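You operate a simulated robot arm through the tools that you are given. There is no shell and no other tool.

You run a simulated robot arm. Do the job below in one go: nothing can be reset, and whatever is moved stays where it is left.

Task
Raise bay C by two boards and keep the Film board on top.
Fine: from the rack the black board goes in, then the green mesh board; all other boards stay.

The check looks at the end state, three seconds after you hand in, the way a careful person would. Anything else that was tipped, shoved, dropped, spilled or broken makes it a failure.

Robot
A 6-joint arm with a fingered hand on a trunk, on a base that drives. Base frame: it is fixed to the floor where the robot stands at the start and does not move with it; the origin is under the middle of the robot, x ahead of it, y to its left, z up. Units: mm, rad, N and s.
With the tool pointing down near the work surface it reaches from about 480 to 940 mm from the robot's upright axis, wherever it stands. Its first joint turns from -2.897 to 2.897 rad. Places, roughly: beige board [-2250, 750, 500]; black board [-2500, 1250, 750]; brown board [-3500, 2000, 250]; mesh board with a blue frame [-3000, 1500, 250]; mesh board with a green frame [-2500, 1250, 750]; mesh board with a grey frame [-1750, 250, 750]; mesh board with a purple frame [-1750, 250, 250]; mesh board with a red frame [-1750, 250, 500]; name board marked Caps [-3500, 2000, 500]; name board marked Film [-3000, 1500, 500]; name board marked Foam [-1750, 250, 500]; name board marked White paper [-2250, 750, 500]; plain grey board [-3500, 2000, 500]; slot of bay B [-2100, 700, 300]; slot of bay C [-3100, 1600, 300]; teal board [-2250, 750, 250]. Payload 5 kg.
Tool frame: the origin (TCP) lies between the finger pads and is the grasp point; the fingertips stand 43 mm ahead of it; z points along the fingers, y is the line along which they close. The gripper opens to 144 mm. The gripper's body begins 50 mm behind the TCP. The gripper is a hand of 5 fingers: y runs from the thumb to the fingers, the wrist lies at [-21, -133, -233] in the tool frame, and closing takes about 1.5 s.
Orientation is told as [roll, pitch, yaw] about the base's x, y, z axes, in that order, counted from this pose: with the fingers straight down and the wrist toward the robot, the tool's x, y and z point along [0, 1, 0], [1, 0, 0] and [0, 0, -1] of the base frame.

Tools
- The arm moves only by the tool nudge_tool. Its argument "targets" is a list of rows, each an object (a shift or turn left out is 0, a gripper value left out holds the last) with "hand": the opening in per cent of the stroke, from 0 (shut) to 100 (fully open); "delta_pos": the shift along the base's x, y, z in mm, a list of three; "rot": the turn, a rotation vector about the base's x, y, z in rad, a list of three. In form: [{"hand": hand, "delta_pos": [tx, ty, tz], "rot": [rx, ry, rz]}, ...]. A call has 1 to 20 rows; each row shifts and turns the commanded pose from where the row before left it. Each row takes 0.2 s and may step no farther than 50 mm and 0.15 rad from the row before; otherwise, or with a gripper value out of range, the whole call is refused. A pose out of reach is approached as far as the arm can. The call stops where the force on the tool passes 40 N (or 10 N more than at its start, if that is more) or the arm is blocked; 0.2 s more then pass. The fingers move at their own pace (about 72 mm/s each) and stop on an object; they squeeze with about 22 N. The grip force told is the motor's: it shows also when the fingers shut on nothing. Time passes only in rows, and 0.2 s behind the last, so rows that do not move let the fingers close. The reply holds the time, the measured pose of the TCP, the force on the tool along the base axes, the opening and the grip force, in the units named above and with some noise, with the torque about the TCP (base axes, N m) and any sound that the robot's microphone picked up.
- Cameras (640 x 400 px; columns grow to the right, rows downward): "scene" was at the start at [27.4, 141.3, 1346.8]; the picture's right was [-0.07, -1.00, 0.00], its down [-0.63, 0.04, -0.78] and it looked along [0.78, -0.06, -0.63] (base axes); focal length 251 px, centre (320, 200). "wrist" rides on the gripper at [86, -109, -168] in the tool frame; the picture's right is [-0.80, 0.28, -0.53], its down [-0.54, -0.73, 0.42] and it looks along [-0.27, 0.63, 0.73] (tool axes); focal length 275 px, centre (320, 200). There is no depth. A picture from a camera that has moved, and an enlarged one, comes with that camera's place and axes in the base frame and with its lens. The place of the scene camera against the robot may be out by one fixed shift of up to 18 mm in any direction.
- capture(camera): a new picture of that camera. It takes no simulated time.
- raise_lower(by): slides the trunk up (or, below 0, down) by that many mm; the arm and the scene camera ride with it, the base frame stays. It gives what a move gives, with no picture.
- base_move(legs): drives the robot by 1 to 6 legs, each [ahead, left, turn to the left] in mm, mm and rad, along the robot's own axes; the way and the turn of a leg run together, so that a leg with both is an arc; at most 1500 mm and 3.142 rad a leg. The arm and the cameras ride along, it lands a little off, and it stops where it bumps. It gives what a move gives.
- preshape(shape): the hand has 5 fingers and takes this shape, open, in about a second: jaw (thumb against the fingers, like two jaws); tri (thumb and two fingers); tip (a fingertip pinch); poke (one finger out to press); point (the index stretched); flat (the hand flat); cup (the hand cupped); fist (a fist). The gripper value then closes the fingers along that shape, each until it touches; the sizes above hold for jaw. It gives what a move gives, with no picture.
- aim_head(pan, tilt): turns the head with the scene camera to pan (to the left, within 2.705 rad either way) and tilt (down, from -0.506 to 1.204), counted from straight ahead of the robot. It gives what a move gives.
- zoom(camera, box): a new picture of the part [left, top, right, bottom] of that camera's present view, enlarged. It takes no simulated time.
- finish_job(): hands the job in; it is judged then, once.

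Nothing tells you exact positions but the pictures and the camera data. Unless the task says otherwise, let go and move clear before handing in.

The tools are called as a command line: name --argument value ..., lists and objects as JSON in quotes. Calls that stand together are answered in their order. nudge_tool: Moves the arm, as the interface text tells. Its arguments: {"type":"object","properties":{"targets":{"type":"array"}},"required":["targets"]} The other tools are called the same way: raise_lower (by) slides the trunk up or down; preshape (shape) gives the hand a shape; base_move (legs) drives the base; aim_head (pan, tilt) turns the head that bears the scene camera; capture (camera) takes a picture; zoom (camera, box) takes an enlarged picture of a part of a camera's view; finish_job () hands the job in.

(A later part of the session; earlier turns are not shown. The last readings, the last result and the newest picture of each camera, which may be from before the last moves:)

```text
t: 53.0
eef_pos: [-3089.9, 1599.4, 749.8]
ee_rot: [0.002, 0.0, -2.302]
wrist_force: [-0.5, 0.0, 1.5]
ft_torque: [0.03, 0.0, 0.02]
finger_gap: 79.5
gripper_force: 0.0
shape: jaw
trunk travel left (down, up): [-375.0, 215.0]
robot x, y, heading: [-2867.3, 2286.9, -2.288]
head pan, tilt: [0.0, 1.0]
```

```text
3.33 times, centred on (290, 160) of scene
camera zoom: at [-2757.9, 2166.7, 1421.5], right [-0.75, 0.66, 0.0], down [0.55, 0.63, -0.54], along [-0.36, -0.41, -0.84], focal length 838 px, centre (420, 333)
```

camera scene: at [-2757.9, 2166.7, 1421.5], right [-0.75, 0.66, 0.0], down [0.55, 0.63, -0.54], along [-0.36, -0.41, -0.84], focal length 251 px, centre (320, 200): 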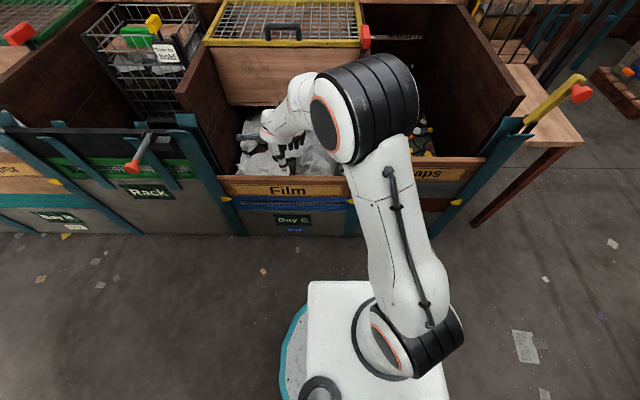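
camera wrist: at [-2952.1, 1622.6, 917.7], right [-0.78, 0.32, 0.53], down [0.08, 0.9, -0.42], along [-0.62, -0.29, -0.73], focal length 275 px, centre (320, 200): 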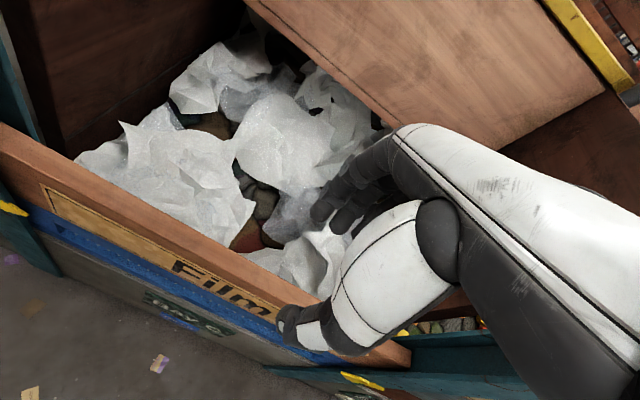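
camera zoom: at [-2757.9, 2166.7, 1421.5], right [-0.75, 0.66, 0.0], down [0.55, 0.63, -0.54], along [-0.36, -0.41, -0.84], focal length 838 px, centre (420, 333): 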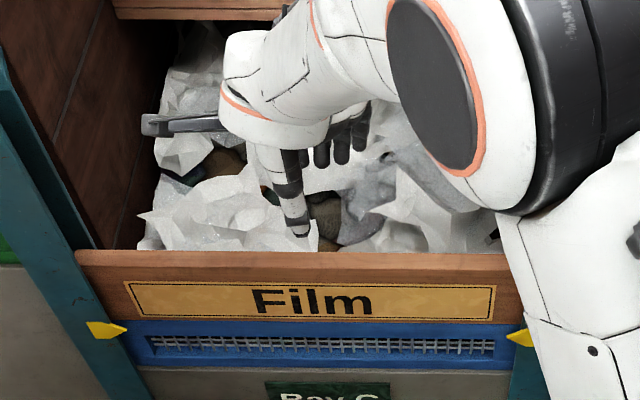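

zoom --camera "wrist" --box '[200, 220, 300, 300]'

zoom --camera "wrist" --box '[340, 320, 440, 400]'

zoom --camera "wrist" --box '[0, 100, 100, 180]'

```text
5.00 times, centred on (250, 260) of wrist
camera zoom: at [-2952.1, 1622.6, 917.7], right [-0.78, 0.32, 0.53], down [0.08, 0.9, -0.42], along [-0.62, -0.29, -0.73], focal length 1376 px, centre (670, -100)
```

zoom: 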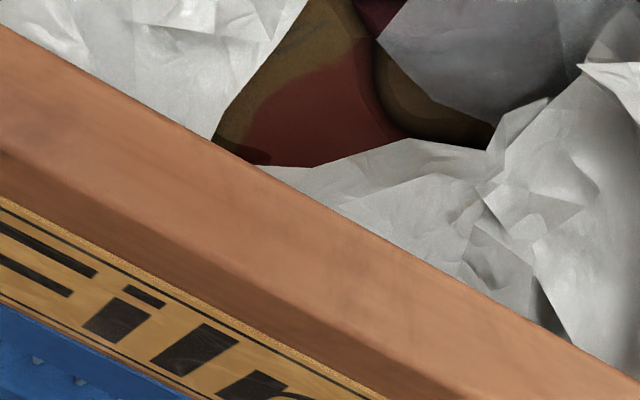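

```text
5.00 times, centred on (390, 360) of wrist
camera zoom: at [-2952.1, 1622.6, 917.7], right [-0.78, 0.32, 0.53], down [0.08, 0.9, -0.42], along [-0.62, -0.29, -0.73], focal length 1376 px, centre (-30, -600)
```

zoom: 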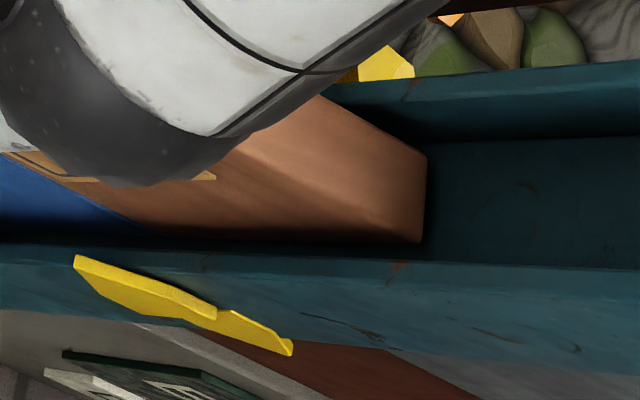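

```text
5.00 times, centred on (50, 140) of wrist
camera zoom: at [-2952.1, 1622.6, 917.7], right [-0.78, 0.32, 0.53], down [0.08, 0.9, -0.42], along [-0.62, -0.29, -0.73], focal length 1376 px, centre (1670, 500)
```

zoom: 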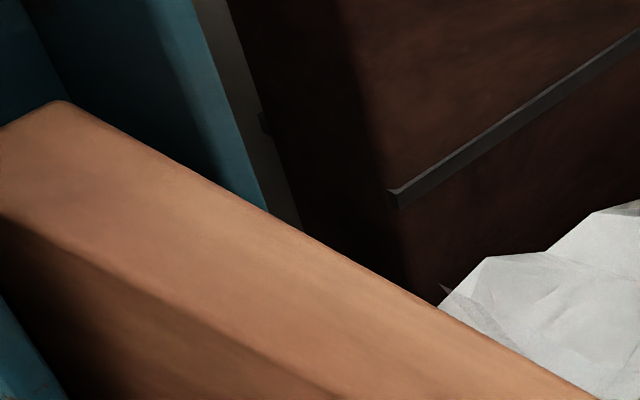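

Both ends of the Film board show in the wrist view: its middle is ~15 mm left and ~27 mm ahead of the grasp point, top at z≈555, and the hand's yaw matches. I shift over it, narrow the hand and come down to just above the board.

nudge_tool --targets '[{"hand": 42, "delta_pos": [-7, -30, 0]}, {"delta_pos": [0, 0, -40]}, {"delta_pos": [0, 0, -40]}, {"delta_pos": [0, 0, -40]}, {"delta_pos": [0, 0, 0]}]'

capture --camera "wrist"

zoom --camera "scene" --box '[220, 110, 360, 230]'

zoom --camera "wrist" --box '[220, 160, 440, 380]'

```text
t: 54.2
eef_pos: [-3096.1, 1569.3, 627.8]
ee_rot: [-0.001, 0.001, -2.301]
wrist_force: [-0.2, -0.3, -1.2]
ft_torque: [0.0, 0.01, -0.03]
finger_gap: 60.8
gripper_force: 0.1
shape: jaw
trunk travel left (down, up): [-375.0, 215.0]
robot x, y, heading: [-2866.8, 2287.9, -2.29]
head pan, tilt: [0.0, 1.0]
```

```text
taken
camera wrist: at [-2959.2, 1592.5, 796.3], right [-0.78, 0.32, 0.53], down [0.08, 0.9, -0.42], along [-0.62, -0.29, -0.73], focal length 275 px, centre (320, 200)
```

wrist: 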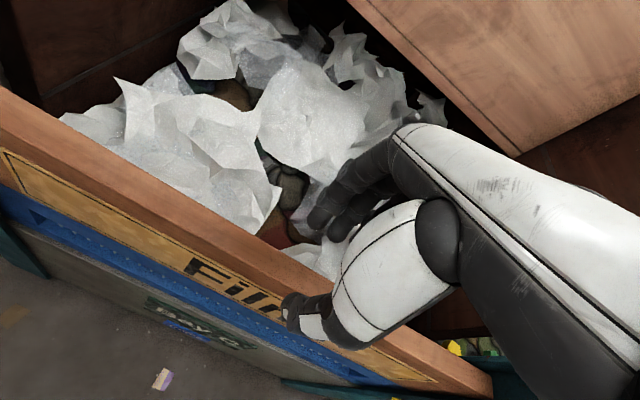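

```text
3.33 times, centred on (290, 170) of scene
camera zoom: at [-2758.0, 2166.3, 1421.4], right [-0.75, 0.66, 0.0], down [0.55, 0.63, -0.54], along [-0.36, -0.41, -0.84], focal length 838 px, centre (420, 300)
```

zoom: 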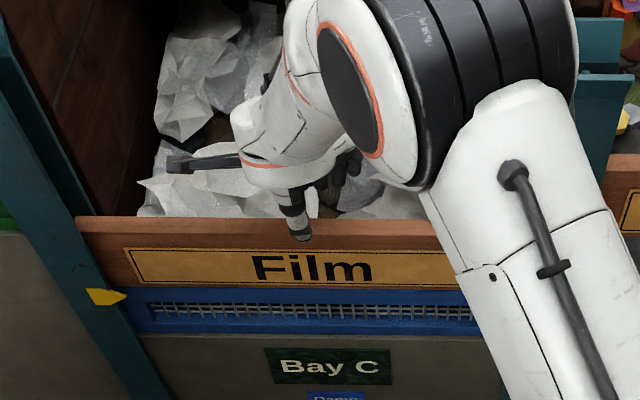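

```text
1.82 times, centred on (330, 270) of wrist
camera zoom: at [-2959.2, 1592.5, 796.3], right [-0.78, 0.32, 0.53], down [0.08, 0.9, -0.42], along [-0.62, -0.29, -0.73], focal length 500 px, centre (302, 73)
```

zoom: 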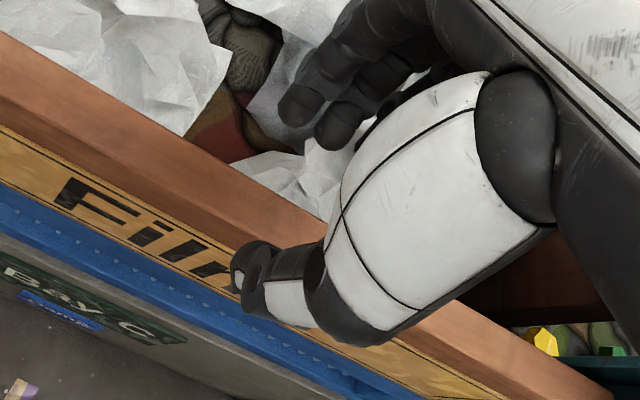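

The board sits centred between thumb and fingers (within ~2 mm). I lower around it, watching the force.

nudge_tool --targets '[{"delta_pos": [0, 0, -25]}, {"delta_pos": [0, 0, -25]}, {"delta_pos": [0, 0, -25]}, {"delta_pos": [0, 0, -20]}, {"delta_pos": [0, 0, -10]}]'

capture --camera "wrist"

zoom --camera "scene" --box '[220, 110, 360, 230]'

```text
t: 55.4
eef_pos: [-3095.5, 1568.2, 523.4]
ee_rot: [0.0, 0.0, -2.303]
wrist_force: [0.6, 1.1, -1.0]
ft_torque: [-0.02, -0.04, -0.01]
finger_gap: 60.7
gripper_force: 0.1
shape: jaw
trunk travel left (down, up): [-375.0, 215.0]
robot x, y, heading: [-2867.5, 2284.6, -2.288]
head pan, tilt: [0.0, 1.0]
```

```text
taken
camera wrist: at [-2958.9, 1592.1, 690.9], right [-0.78, 0.32, 0.53], down [0.08, 0.9, -0.42], along [-0.62, -0.29, -0.73], focal length 275 px, centre (320, 200)
```

wrist: 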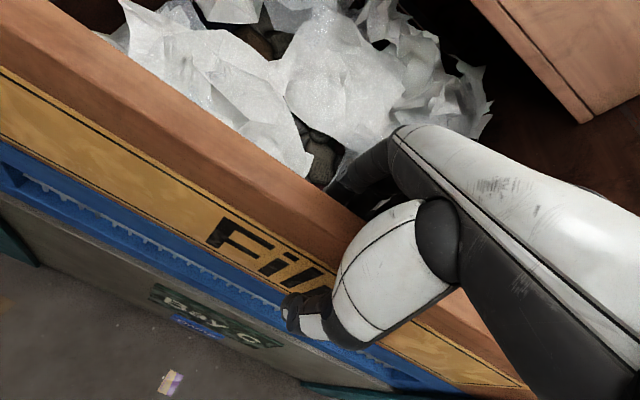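

```text
3.33 times, centred on (290, 170) of scene
camera zoom: at [-2758.0, 2166.6, 1421.5], right [-0.75, 0.66, 0.0], down [0.55, 0.63, -0.54], along [-0.36, -0.41, -0.84], focal length 838 px, centre (420, 300)
```

zoom: 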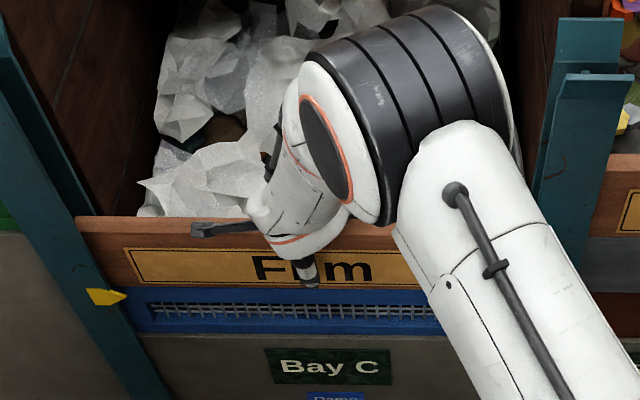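

The thumb and fingers straddle the Film board, above the blue one. I close the hand.

nudge_tool --targets '[{"hand": 0}, {"hand": 0}, {"hand": 0}, {"hand": 0}, {"hand": 0}, {"hand": 0}, {"hand": 0}, {"hand": 0}]'

capture --camera "wrist"

zoom --camera "scene" --box '[220, 110, 360, 230]'

```text
t: 57.2
eef_pos: [-3095.8, 1569.8, 523.5]
ee_rot: [-0.001, -0.002, -2.303]
wrist_force: [0.2, -0.7, -0.8]
ft_torque: [0.03, -0.03, 0.15]
finger_gap: 23.3
gripper_force: 22.1
shape: jaw
trunk travel left (down, up): [-375.0, 215.0]
robot x, y, heading: [-2868.8, 2284.9, -2.286]
head pan, tilt: [0.0, 1.0]
```

```text
taken
camera wrist: at [-2958.9, 1592.1, 691.0], right [-0.78, 0.32, 0.53], down [0.08, 0.9, -0.42], along [-0.62, -0.29, -0.73], focal length 275 px, centre (320, 200)
```

wrist: 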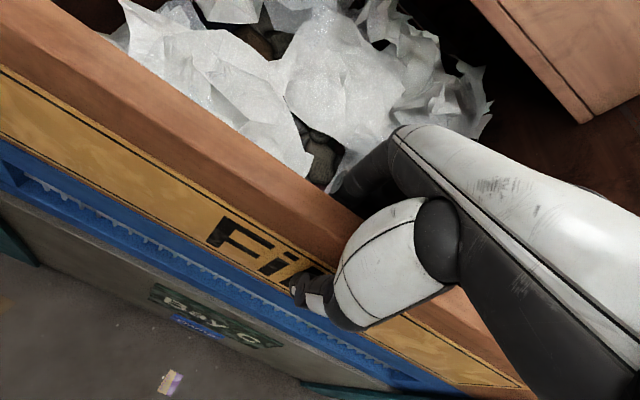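

```text
3.33 times, centred on (290, 170) of scene
camera zoom: at [-2758.0, 2166.4, 1421.4], right [-0.75, 0.66, 0.0], down [0.55, 0.63, -0.54], along [-0.36, -0.41, -0.84], focal length 838 px, centre (420, 300)
```

zoom: 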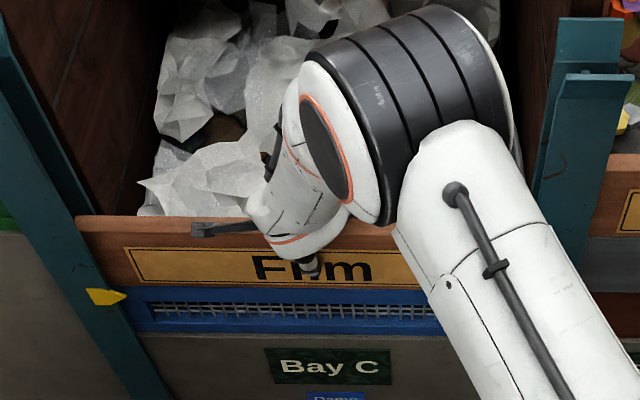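

Gap 23 mm at 22 N: the Film board is held. I lift it a little and check the force.

nudge_tool --targets '[{"delta_pos": [0, 0, 10]}, {"delta_pos": [0, 0, 15]}, {"delta_pos": [0, 0, 15]}, {"delta_pos": [0, 0, 0]}]'

zoom --camera "scene" --box '[200, 110, 380, 240]'

capture --camera "wrist"

```text
t: 58.2
eef_pos: [-3095.0, 1569.1, 562.7]
ee_rot: [-0.003, 0.003, -2.303]
wrist_force: [0.6, 0.6, -10.8]
ft_torque: [0.0, -0.01, 0.06]
finger_gap: 22.9
gripper_force: 21.6
shape: jaw
trunk travel left (down, up): [-375.0, 215.0]
robot x, y, heading: [-2867.5, 2282.3, -2.29]
head pan, tilt: [0.0, 1.0]
```

```text
3.08 times, centred on (290, 175) of scene
camera zoom: at [-2758.2, 2166.0, 1421.4], right [-0.75, 0.66, 0.0], down [0.55, 0.63, -0.54], along [-0.36, -0.41, -0.84], focal length 773 px, centre (412, 277)
```

zoom: 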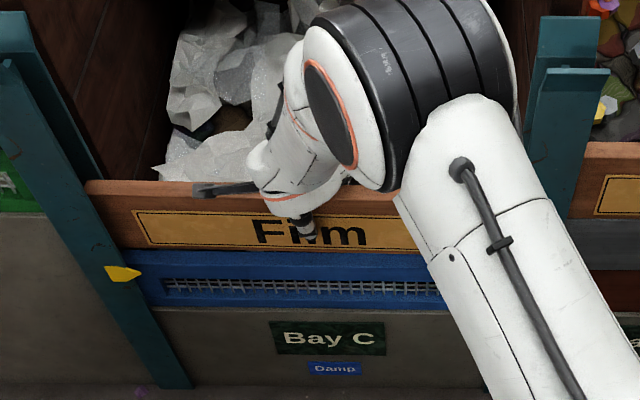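

```text
taken
camera wrist: at [-2958.5, 1592.0, 730.6], right [-0.78, 0.32, 0.53], down [0.08, 0.9, -0.42], along [-0.62, -0.29, -0.73], focal length 275 px, centre (320, 200)
```

wrist: 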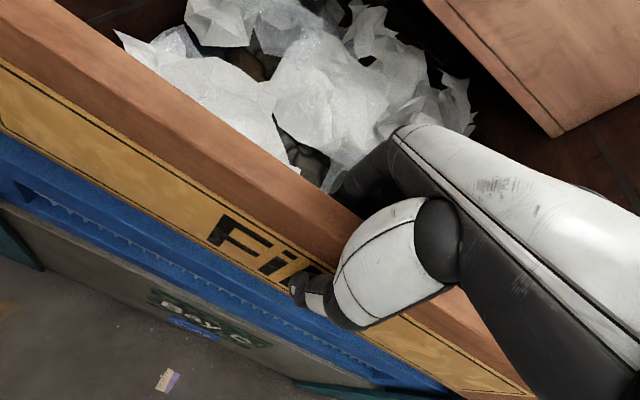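

The Film board (about 1 kg) comes up level and freely, blue stays. I lift it clear of the post tops.

nudge_tool --targets '[{"delta_pos": [0, 0, 30]}, {"delta_pos": [0, 0, 38]}, {"delta_pos": [0, 0, 38]}, {"delta_pos": [0, 0, 38]}, {"delta_pos": [0, 0, 38]}, {"delta_pos": [0, 0, 38]}, {"delta_pos": [0, 0, 38]}, {"delta_pos": [0, 0, 38]}, {"delta_pos": [0, 0, 38]}, {"delta_pos": [0, 0, 38]}, {"delta_pos": [0, 0, 30]}, {"delta_pos": [0, 0, 18]}, {"delta_pos": [0, 0, 0]}]'

capture --camera "scene"

capture --camera "wrist"

```text
t: 61.0
eef_pos: [-3095.5, 1568.9, 982.9]
ee_rot: [0.001, 0.001, -2.303]
wrist_force: [0.0, -0.6, -11.5]
ft_torque: [-0.01, 0.03, -0.03]
finger_gap: 22.7
gripper_force: 21.9
shape: jaw
trunk travel left (down, up): [-375.0, 215.0]
robot x, y, heading: [-2869.7, 2287.6, -2.288]
head pan, tilt: [0.0, 1.0]
```

```text
taken
camera scene: at [-2758.2, 2166.0, 1421.4], right [-0.75, 0.66, 0.0], down [0.55, 0.63, -0.54], along [-0.36, -0.41, -0.84], focal length 251 px, centre (320, 200)
```

scene: 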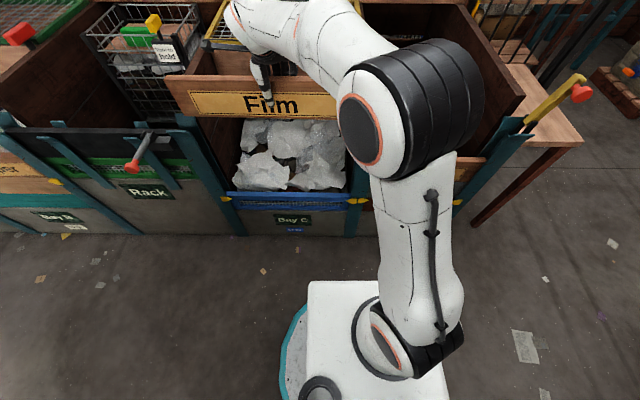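

```text
taken
camera wrist: at [-2958.4, 1591.5, 1151.1], right [-0.78, 0.32, 0.53], down [0.08, 0.9, -0.42], along [-0.62, -0.29, -0.73], focal length 275 px, centre (320, 200)
```

wrist: 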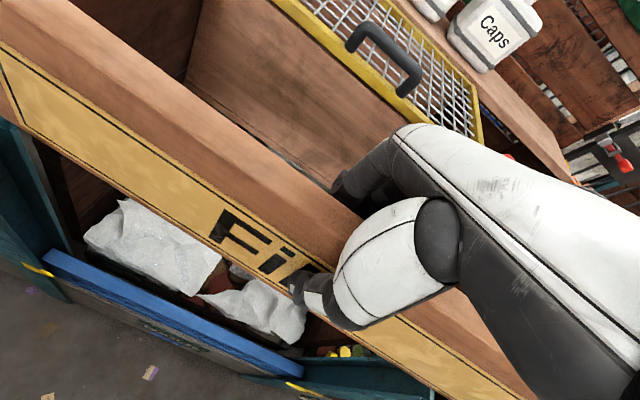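

The Film board is clear above bay C. Before moving over bay D I check its right post and the yellow lever there.

zoom --camera "scene" --box '[440, 60, 620, 220]'

zoom --camera "scene" --box '[340, 130, 560, 260]'

```text
2.50 times, centred on (530, 140) of scene
camera zoom: at [-2758.2, 2166.0, 1421.4], right [-0.75, 0.66, 0.0], down [0.55, 0.63, -0.54], along [-0.36, -0.41, -0.84], focal length 628 px, centre (-205, 350)
```

zoom: 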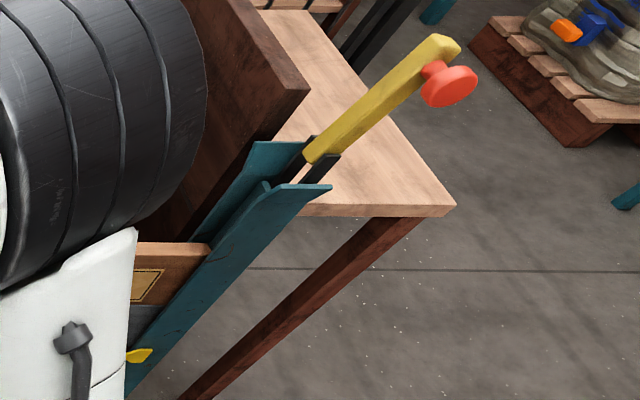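

```text
2.91 times, centred on (450, 195) of scene
camera zoom: at [-2758.2, 2166.0, 1421.4], right [-0.75, 0.66, 0.0], down [0.55, 0.63, -0.54], along [-0.36, -0.41, -0.84], focal length 731 px, centre (-58, 214)
```

zoom: 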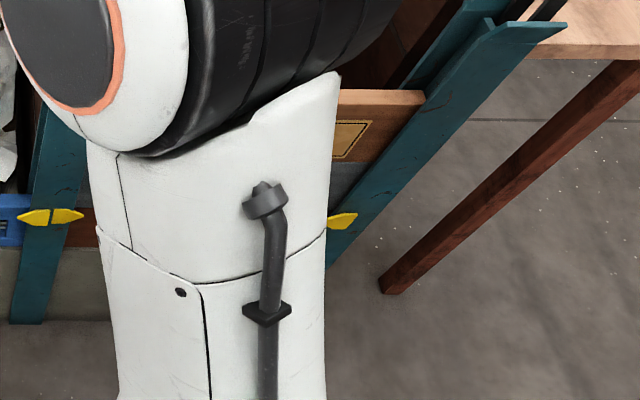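

Bay D turns out narrower (about 485 mm pitch), so the Film board won't fit there; bay B has the same 650 mm pitch and room on top. I'll carry Film, raised and backed off, to a stance in front of the rack from which B, rack and C should all be reachable.

raise_lower --by 100

base_move --legs '[[-200, 0, 0], [0, 958, 0]]'

aim_head --pan 0.3 --tilt 0.8

capture --camera "scene"

capture --camera "wrist"

```text
t: 62.3
eef_pos: [-3095.7, 1569.0, 1082.4]
ee_rot: [0.0, 0.002, -2.301]
wrist_force: [-0.3, 0.1, -11.6]
ft_torque: [0.02, 0.02, 0.05]
finger_gap: 22.4
gripper_force: 22.1
shape: jaw
trunk travel left (down, up): [-475.0, 115.0]
robot x, y, heading: [-2870.3, 2285.6, -2.293]
head pan, tilt: [0.0, 1.0]
```

```text
t: 68.5
eef_pos: [-2237.4, 1087.2, 1083.1]
ee_rot: [0.0, 0.002, -2.297]
wrist_force: [0.3, -0.3, -10.4]
ft_torque: [0.05, 0.04, -0.02]
finger_gap: 22.5
gripper_force: 21.8
shape: jaw
trunk travel left (down, up): [-475.0, 115.0]
robot x, y, heading: [-2018.4, 1804.3, -2.287]
head pan, tilt: [0.0, 1.0]
```

```text
t: 69.3
eef_pos: [-2237.2, 1087.6, 1083.7]
ee_rot: [-0.001, 0.002, -2.3]
wrist_force: [0.1, 0.3, -11.5]
ft_torque: [0.06, 0.03, -0.02]
finger_gap: 22.3
gripper_force: 21.6
shape: jaw
trunk travel left (down, up): [-475.0, 115.0]
robot x, y, heading: [-2014.1, 1808.2, -2.288]
head pan, tilt: [0.3, 0.799]
```

```text
taken
camera scene: at [-1889.2, 1665.0, 1536.5], right [-0.91, 0.4, 0.0], down [0.29, 0.66, -0.7], along [-0.28, -0.64, -0.72], focal length 251 px, centre (320, 200)
```

scene: 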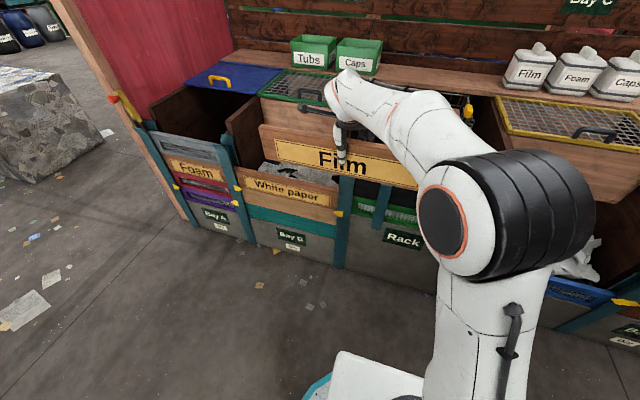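

```text
taken
camera wrist: at [-2100.9, 1111.2, 1250.6], right [-0.78, 0.32, 0.53], down [0.08, 0.9, -0.42], along [-0.62, -0.29, -0.73], focal length 275 px, centre (320, 200)
```

wrist: 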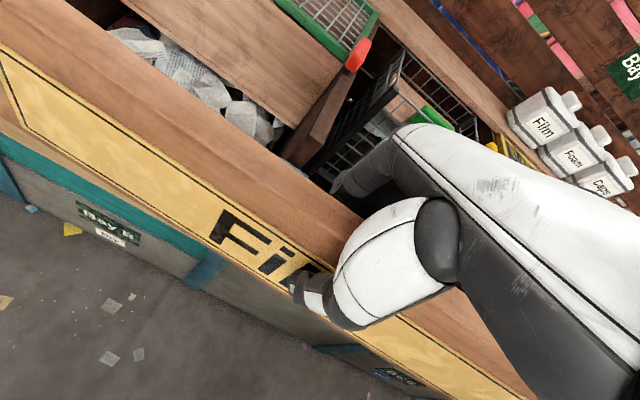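

I'm now opposite the rack, with the Film board held high. I zoom in on bay B's posts to measure its slot.

zoom --camera "scene" --box '[210, 120, 370, 280]'

zoom --camera "scene" --box '[215, 125, 265, 165]'

zoom --camera "wrist" --box '[0, 0, 400, 260]'

```text
2.50 times, centred on (290, 200) of scene
camera zoom: at [-1889.2, 1665.0, 1536.5], right [-0.91, 0.4, 0.0], down [0.29, 0.66, -0.7], along [-0.28, -0.64, -0.72], focal length 628 px, centre (395, 200)
```

zoom: 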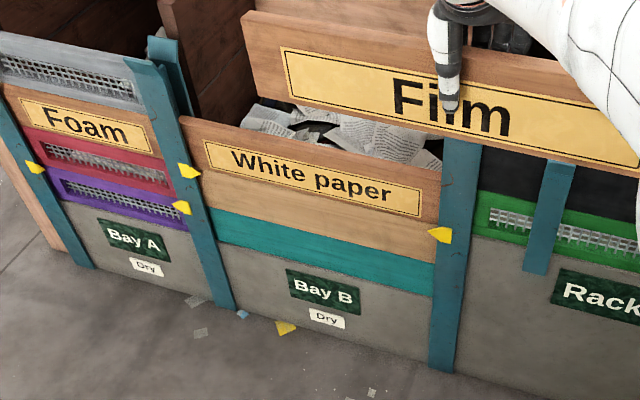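

```text
10.00 times, centred on (240, 145) of scene
camera zoom: at [-1889.2, 1665.0, 1536.5], right [-0.91, 0.4, 0.0], down [0.29, 0.66, -0.7], along [-0.28, -0.64, -0.72], focal length 2513 px, centre (1120, 750)
```

zoom: 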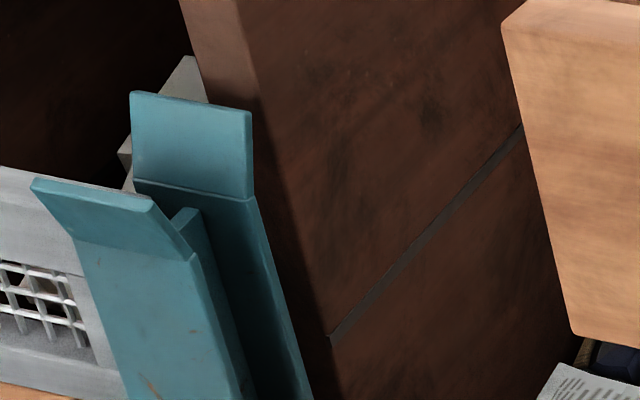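

```text
1.54 times, centred on (200, 130) of wrist
camera zoom: at [-2100.9, 1111.2, 1250.6], right [-0.78, 0.32, 0.53], down [0.08, 0.9, -0.42], along [-0.62, -0.29, -0.73], focal length 424 px, centre (505, 308)
```

zoom: 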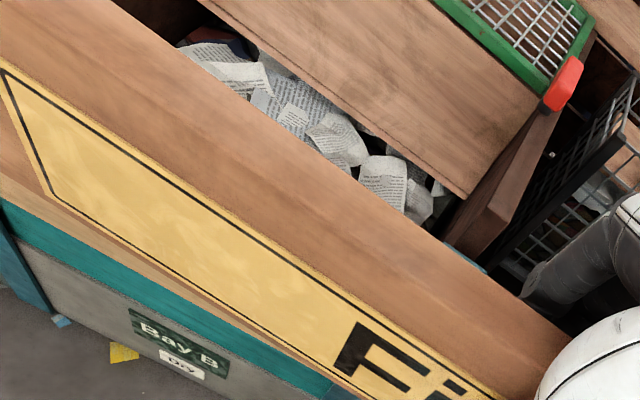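

Bay B's slot centre works out at about [-2127, 701], matching the 650 mm pitch to within 3 mm. I shift the arm to the pose it will need, then drive forward.

nudge_tool --targets '[{"delta_pos": [30, -16, 0]}, {"delta_pos": [40, -21, 0]}, {"delta_pos": [40, -21, 0]}, {"delta_pos": [40, -21, 0]}, {"delta_pos": [40, -21, 0]}, {"delta_pos": [40, -21, 0]}, {"delta_pos": [40, -21, 0]}, {"delta_pos": [38, -18, 0]}, {"delta_pos": [0, 0, 0]}, {"delta_pos": [0, 0, 0]}]'

capture --camera "scene"

```text
t: 71.5
eef_pos: [-1929.3, 944.2, 1075.3]
ee_rot: [0.0, 0.002, -2.297]
wrist_force: [0.5, 0.2, -11.1]
ft_torque: [0.02, 0.03, 0.0]
finger_gap: 22.0
gripper_force: 21.8
shape: jaw
out of reach, approached as far as the arm can: row 8
trunk travel left (down, up): [-475.0, 115.0]
robot x, y, heading: [-2015.5, 1802.5, -2.286]
head pan, tilt: [0.3, 0.799]
```

```text
taken
camera scene: at [-1888.7, 1665.4, 1536.6], right [-0.92, 0.4, 0.0], down [0.29, 0.66, -0.7], along [-0.28, -0.64, -0.72], focal length 251 px, centre (320, 200)
```

scene: 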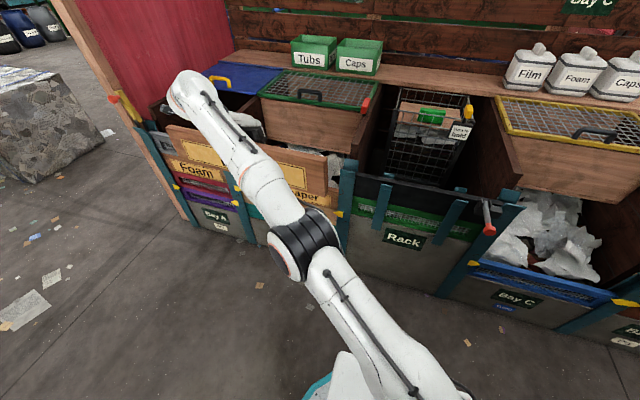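

The arm is at its limit there, so I'd rather stand nearer to bay B for this placement. I bring the arm back in and drive left.

nudge_tool --targets '[{"delta_pos": [-30, 25, 0]}, {"delta_pos": [-38, 32, 0]}, {"delta_pos": [-38, 32, 0]}, {"delta_pos": [-38, 32, 0]}, {"delta_pos": [-38, 32, 0]}, {"delta_pos": [-38, 32, 0]}, {"delta_pos": [-38, 32, 0]}, {"delta_pos": [-38, 32, 0]}, {"delta_pos": [0, 0, 0]}]'

base_move --legs '[[0, 405, -0.013]]'

aim_head --pan 0.0 --tilt 1.0

capture --camera "scene"

capture --camera "wrist"

```text
t: 73.5
eef_pos: [-2226.4, 1195.0, 1076.0]
ee_rot: [0.0, 0.001, -2.299]
wrist_force: [-0.7, 0.5, -10.4]
ft_torque: [0.04, 0.08, 0.01]
finger_gap: 22.1
gripper_force: 21.9
shape: jaw
trunk travel left (down, up): [-475.0, 115.0]
robot x, y, heading: [-2015.0, 1807.2, -2.289]
head pan, tilt: [0.3, 0.799]
```

```text
t: 76.0
eef_pos: [-1931.6, 928.5, 1076.4]
ee_rot: [-0.003, 0.002, -2.314]
wrist_force: [0.7, -0.8, -11.3]
ft_torque: [0.04, 0.02, 0.0]
finger_gap: 21.8
gripper_force: 21.6
shape: jaw
trunk travel left (down, up): [-475.0, 115.0]
robot x, y, heading: [-1707.9, 1536.3, -2.298]
head pan, tilt: [0.3, 0.799]
```

```text
t: 76.8
eef_pos: [-1930.3, 930.0, 1074.8]
ee_rot: [-0.001, 0.002, -2.313]
wrist_force: [0.8, -0.1, -11.3]
ft_torque: [0.02, 0.03, -0.02]
finger_gap: 21.9
gripper_force: 21.8
shape: jaw
trunk travel left (down, up): [-475.0, 115.0]
robot x, y, heading: [-1712.0, 1541.0, -2.3]
head pan, tilt: [0.0, 1.0]
```

```text
taken
camera scene: at [-1600.0, 1417.4, 1521.4], right [-0.75, 0.67, 0.0], down [0.56, 0.63, -0.54], along [-0.36, -0.4, -0.84], focal length 251 px, centre (320, 200)
```

scene: 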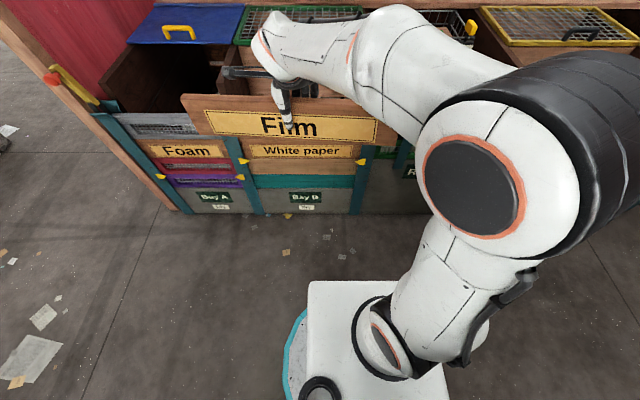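

```text
taken
camera wrist: at [-1793.0, 951.2, 1243.5], right [-0.78, 0.33, 0.53], down [0.09, 0.9, -0.42], along [-0.62, -0.28, -0.73], focal length 275 px, centre (320, 200)
```

wrist: 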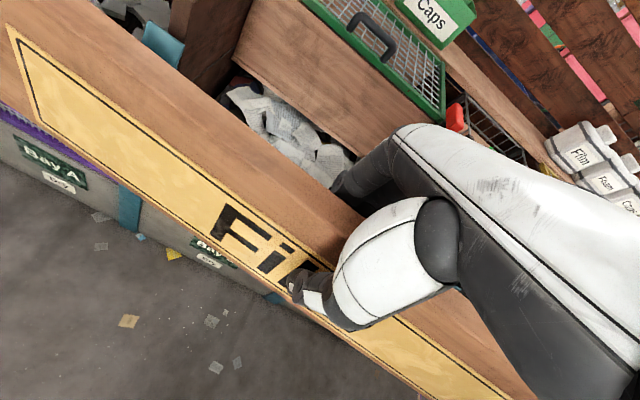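

I'm squared up in front of bay B with the Film board 300 mm short of the slot line and well above the posts. I drive ahead and trim the hand's yaw.

base_move --legs '[[298, 0, 0]]'

nudge_tool --targets '[{"rot": [0, 0, 0.0115]}, {"delta_pos": [0, 0, 0]}, {"delta_pos": [0, 0, 0]}]'

capture --camera "scene"

capture --camera "wrist"

```text
t: 78.9
eef_pos: [-2127.9, 708.9, 1075.5]
ee_rot: [-0.002, 0.001, -2.313]
wrist_force: [0.1, -0.2, -10.6]
ft_torque: [0.02, 0.02, 0.01]
finger_gap: 21.6
gripper_force: 21.6
shape: jaw
trunk travel left (down, up): [-475.0, 115.0]
robot x, y, heading: [-1907.9, 1313.3, -2.299]
head pan, tilt: [0.0, 1.0]
```

```text
t: 79.7
eef_pos: [-2129.7, 708.3, 1075.7]
ee_rot: [-0.004, 0.004, -2.301]
wrist_force: [0.1, -0.3, -10.7]
ft_torque: [0.06, 0.03, 0.03]
finger_gap: 22.0
gripper_force: 21.4
shape: jaw
trunk travel left (down, up): [-475.0, 115.0]
robot x, y, heading: [-1905.8, 1316.2, -2.301]
head pan, tilt: [0.0, 1.0]
```

```text
taken
camera scene: at [-1798.3, 1195.4, 1521.4], right [-0.75, 0.67, 0.0], down [0.56, 0.63, -0.54], along [-0.36, -0.4, -0.84], focal length 251 px, centre (320, 200)
```

scene: 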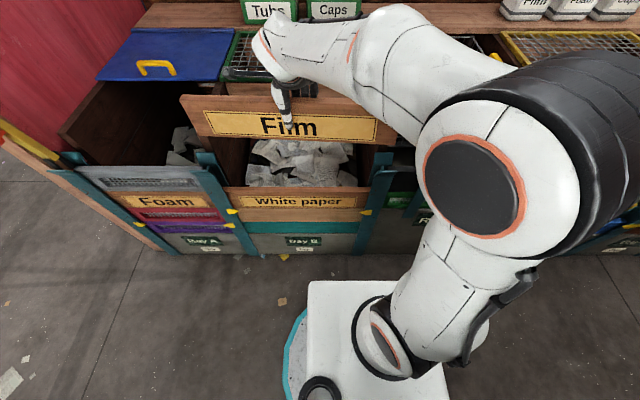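

```text
taken
camera wrist: at [-1991.8, 730.7, 1243.2], right [-0.78, 0.32, 0.53], down [0.08, 0.9, -0.42], along [-0.62, -0.29, -0.73], focal length 275 px, centre (320, 200)
```

wrist: 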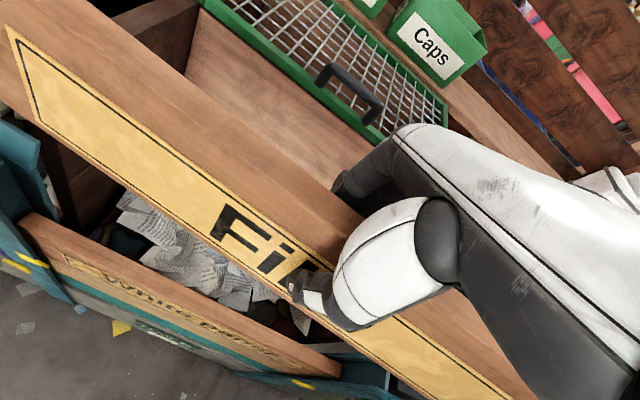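

The Film board hangs above bay B's slot. I zoom on both posts and the board's ends to align precisely before lowering.

zoom --camera "scene" --box '[175, 85, 245, 190]'

zoom --camera "scene" --box '[350, 95, 420, 200]'

zoom --camera "wrist" --box '[0, 100, 120, 300]'

zoom --camera "wrist" --box '[300, 300, 520, 400]'

```text
3.81 times, centred on (210, 138) of scene
camera zoom: at [-1798.3, 1195.4, 1521.4], right [-0.75, 0.67, 0.0], down [0.56, 0.63, -0.54], along [-0.36, -0.4, -0.84], focal length 957 px, centre (739, 438)
```

zoom: 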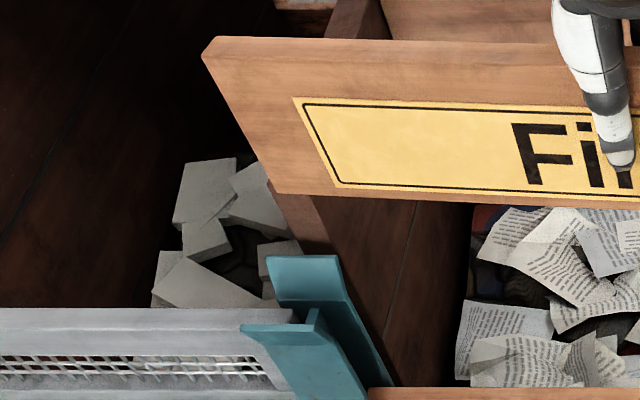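

```text
3.81 times, centred on (385, 148) of scene
camera zoom: at [-1798.3, 1195.4, 1521.4], right [-0.75, 0.67, 0.0], down [0.56, 0.63, -0.54], along [-0.36, -0.4, -0.84], focal length 957 px, centre (72, 400)
```

zoom: 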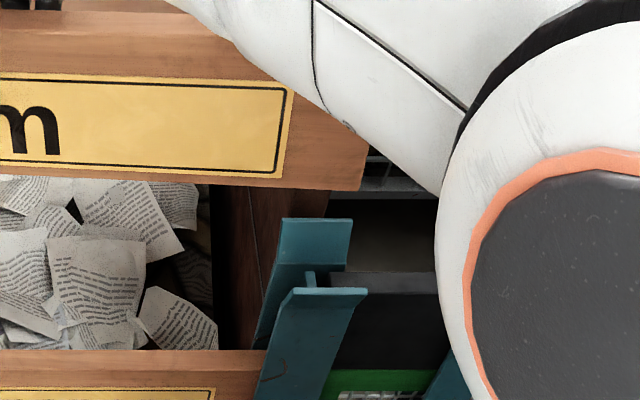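

```text
2.00 times, centred on (60, 200) of wrist
camera zoom: at [-1991.8, 730.7, 1243.2], right [-0.78, 0.32, 0.53], down [0.08, 0.9, -0.42], along [-0.62, -0.29, -0.73], focal length 551 px, centre (840, 200)
```

zoom: 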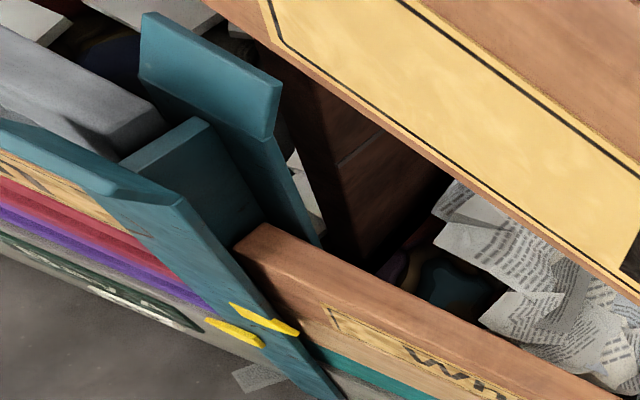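

```text
2.91 times, centred on (410, 350) of wrist
camera zoom: at [-1991.8, 730.7, 1243.2], right [-0.78, 0.32, 0.53], down [0.08, 0.9, -0.42], along [-0.62, -0.29, -0.73], focal length 801 px, centre (58, -236)
```

zoom: 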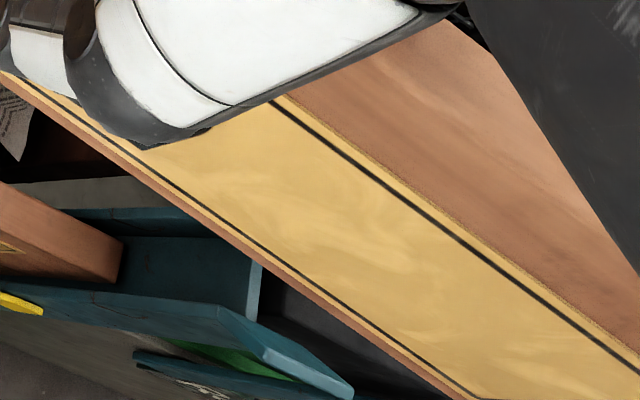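

The board seems to have turned slightly in the grip (right end nearer to me). I measure its ends at high zoom to correct the yaw before insertion.

zoom --camera "scene" --box '[175, 90, 215, 140]'

zoom --camera "scene" --box '[360, 115, 400, 165]'

zoom --camera "wrist" --box '[0, 0, 120, 80]'

```text
8.00 times, centred on (195, 115) of scene
camera zoom: at [-1798.3, 1195.4, 1521.4], right [-0.75, 0.67, 0.0], down [0.56, 0.63, -0.54], along [-0.36, -0.4, -0.84], focal length 2010 px, centre (1320, 880)
```

zoom: 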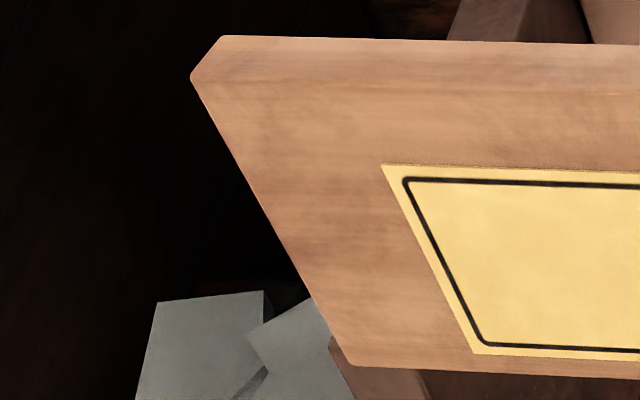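

```text
8.00 times, centred on (380, 140) of scene
camera zoom: at [-1798.3, 1195.4, 1521.4], right [-0.75, 0.67, 0.0], down [0.56, 0.63, -0.54], along [-0.36, -0.4, -0.84], focal length 2010 px, centre (-160, 680)
```

zoom: 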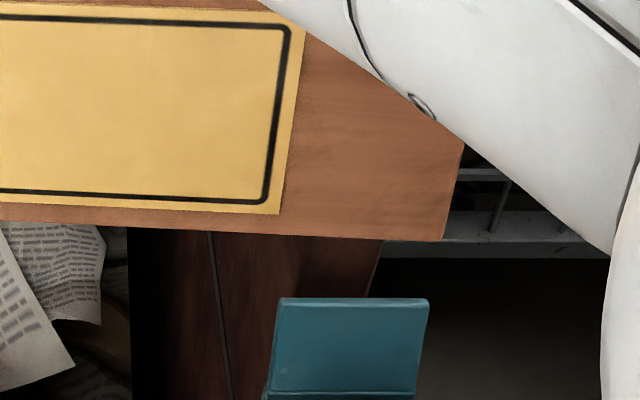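

```text
5.00 times, centred on (60, 40) of wrist
camera zoom: at [-1991.8, 730.7, 1243.2], right [-0.78, 0.32, 0.53], down [0.08, 0.9, -0.42], along [-0.62, -0.29, -0.73], focal length 1376 px, centre (1620, 1000)
```

zoom: 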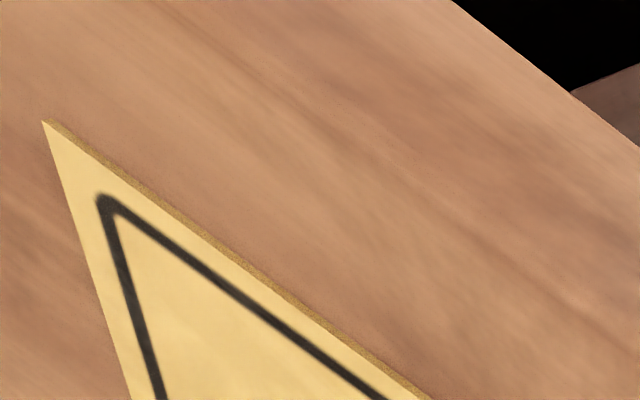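

Combining both cameras: the board's right end has turned about 0.11 rad toward me and sits ~20 mm high. I counter-rotate the hand to level and square the board, then re-measure.

nudge_tool --targets '[{"delta_pos": [0, 0, 0], "rot": [-0.012, -0.013, 0.054]}, {"delta_pos": [0, 0, 0], "rot": [-0.012, -0.013, 0.054]}, {"delta_pos": [0, 0, 0]}, {"delta_pos": [0, 0, 0]}]'

capture --camera "scene"

capture --camera "wrist"

zoom --camera "scene" --box '[175, 90, 215, 140]'

zoom --camera "scene" --box '[360, 105, 400, 155]'

```text
t: 80.7
eef_pos: [-2130.2, 709.1, 1075.2]
ee_rot: [0.035, 0.001, -2.196]
wrist_force: [-0.8, 0.4, -11.2]
ft_torque: [0.02, 0.05, 0.03]
finger_gap: 21.9
gripper_force: 21.7
shape: jaw
trunk travel left (down, up): [-475.0, 115.0]
robot x, y, heading: [-1907.2, 1317.2, -2.297]
head pan, tilt: [0.0, 1.0]
```

```text
taken
camera scene: at [-1798.3, 1195.4, 1521.4], right [-0.75, 0.67, 0.0], down [0.56, 0.63, -0.54], along [-0.36, -0.4, -0.84], focal length 251 px, centre (320, 200)
```

scene: 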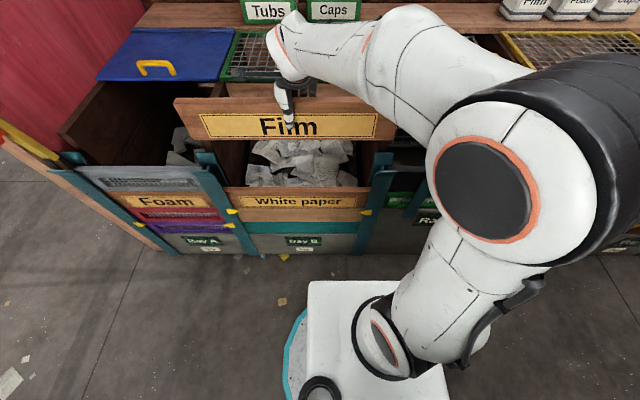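

```text
taken
camera wrist: at [-1999.6, 749.3, 1246.0], right [-0.83, 0.24, 0.51], down [-0.01, 0.9, -0.44], along [-0.56, -0.37, -0.74], focal length 275 px, centre (320, 200)
```

wrist: 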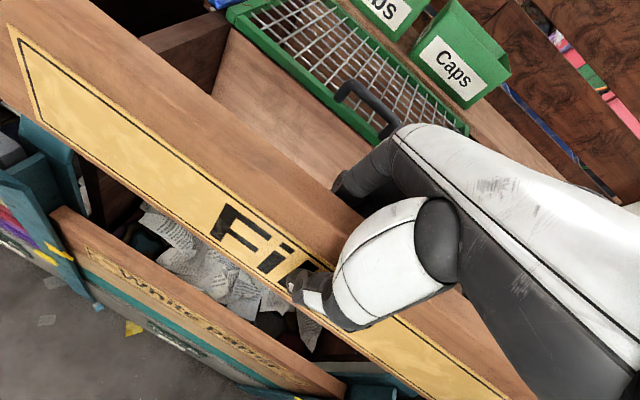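

```text
8.00 times, centred on (195, 115) of scene
camera zoom: at [-1798.3, 1195.4, 1521.4], right [-0.75, 0.67, 0.0], down [0.56, 0.63, -0.54], along [-0.36, -0.4, -0.84], focal length 2010 px, centre (1320, 880)
```

zoom: 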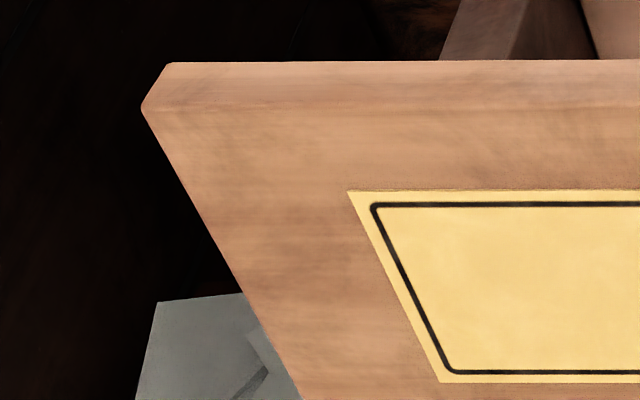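

```text
8.00 times, centred on (380, 130) of scene
camera zoom: at [-1798.3, 1195.4, 1521.4], right [-0.75, 0.67, 0.0], down [0.56, 0.63, -0.54], along [-0.36, -0.4, -0.84], focal length 2010 px, centre (-160, 760)
```

zoom: 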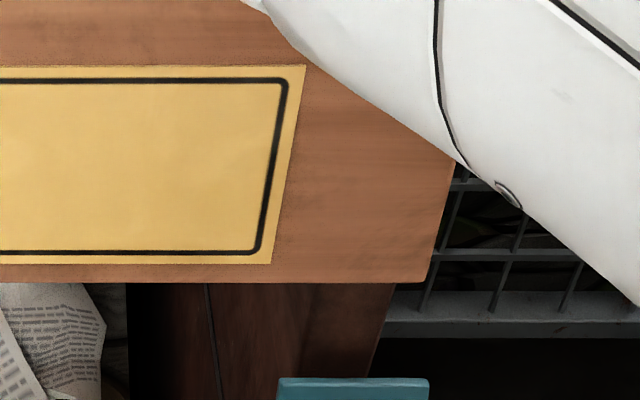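

Now the board looks square and level. To check for remaining tilt I compare it with the White paper label below, which is truly vertical.

zoom --camera "scene" --box '[220, 180, 270, 230]'

zoom --camera "scene" --box '[325, 180, 375, 230]'

zoom --camera "wrist" --box '[0, 0, 120, 160]'

zoom --camera "wrist" --box '[0, 180, 160, 300]'

```text
8.00 times, centred on (245, 205) of scene
camera zoom: at [-1798.3, 1195.4, 1521.4], right [-0.75, 0.67, 0.0], down [0.56, 0.63, -0.54], along [-0.36, -0.4, -0.84], focal length 2010 px, centre (920, 160)
```

zoom: 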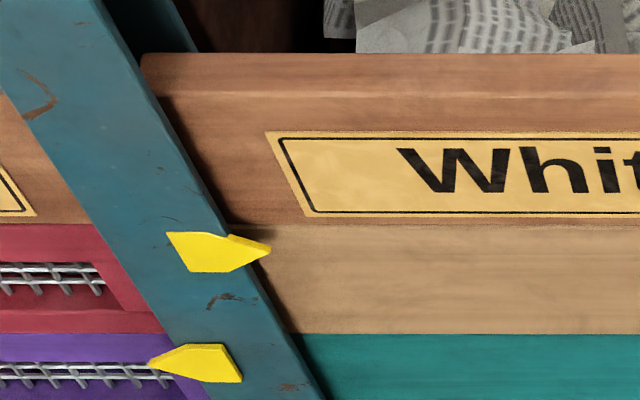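

```text
8.00 times, centred on (350, 205) of scene
camera zoom: at [-1798.3, 1195.4, 1521.4], right [-0.75, 0.67, 0.0], down [0.56, 0.63, -0.54], along [-0.36, -0.4, -0.84], focal length 2010 px, centre (80, 160)
```

zoom: 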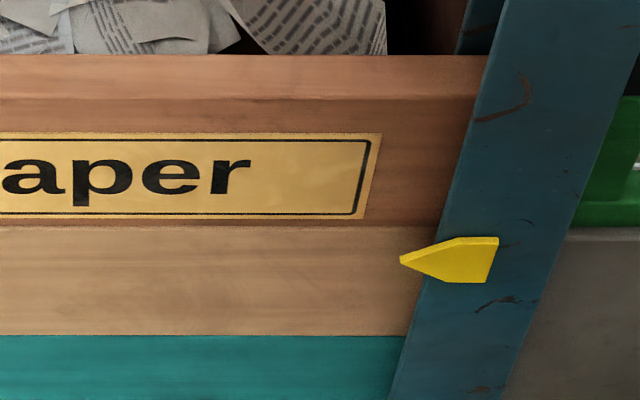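

```text
2.50 times, centred on (60, 80) of wrist
camera zoom: at [-1999.6, 749.3, 1246.0], right [-0.83, 0.24, 0.51], down [-0.01, 0.9, -0.44], along [-0.56, -0.37, -0.74], focal length 688 px, centre (970, 500)
```

zoom: 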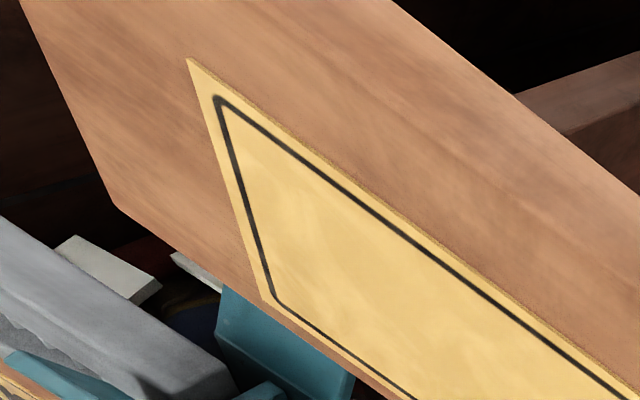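

```text
3.33 times, centred on (80, 240) of wrist
camera zoom: at [-1999.6, 749.3, 1246.0], right [-0.83, 0.24, 0.51], down [-0.01, 0.9, -0.44], along [-0.56, -0.37, -0.74], focal length 918 px, centre (1120, 67)
```

zoom: 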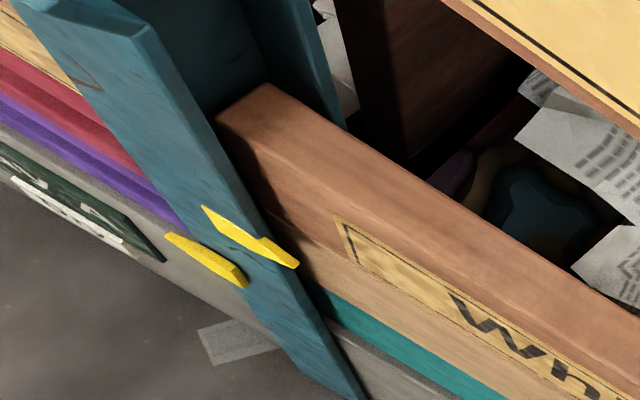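

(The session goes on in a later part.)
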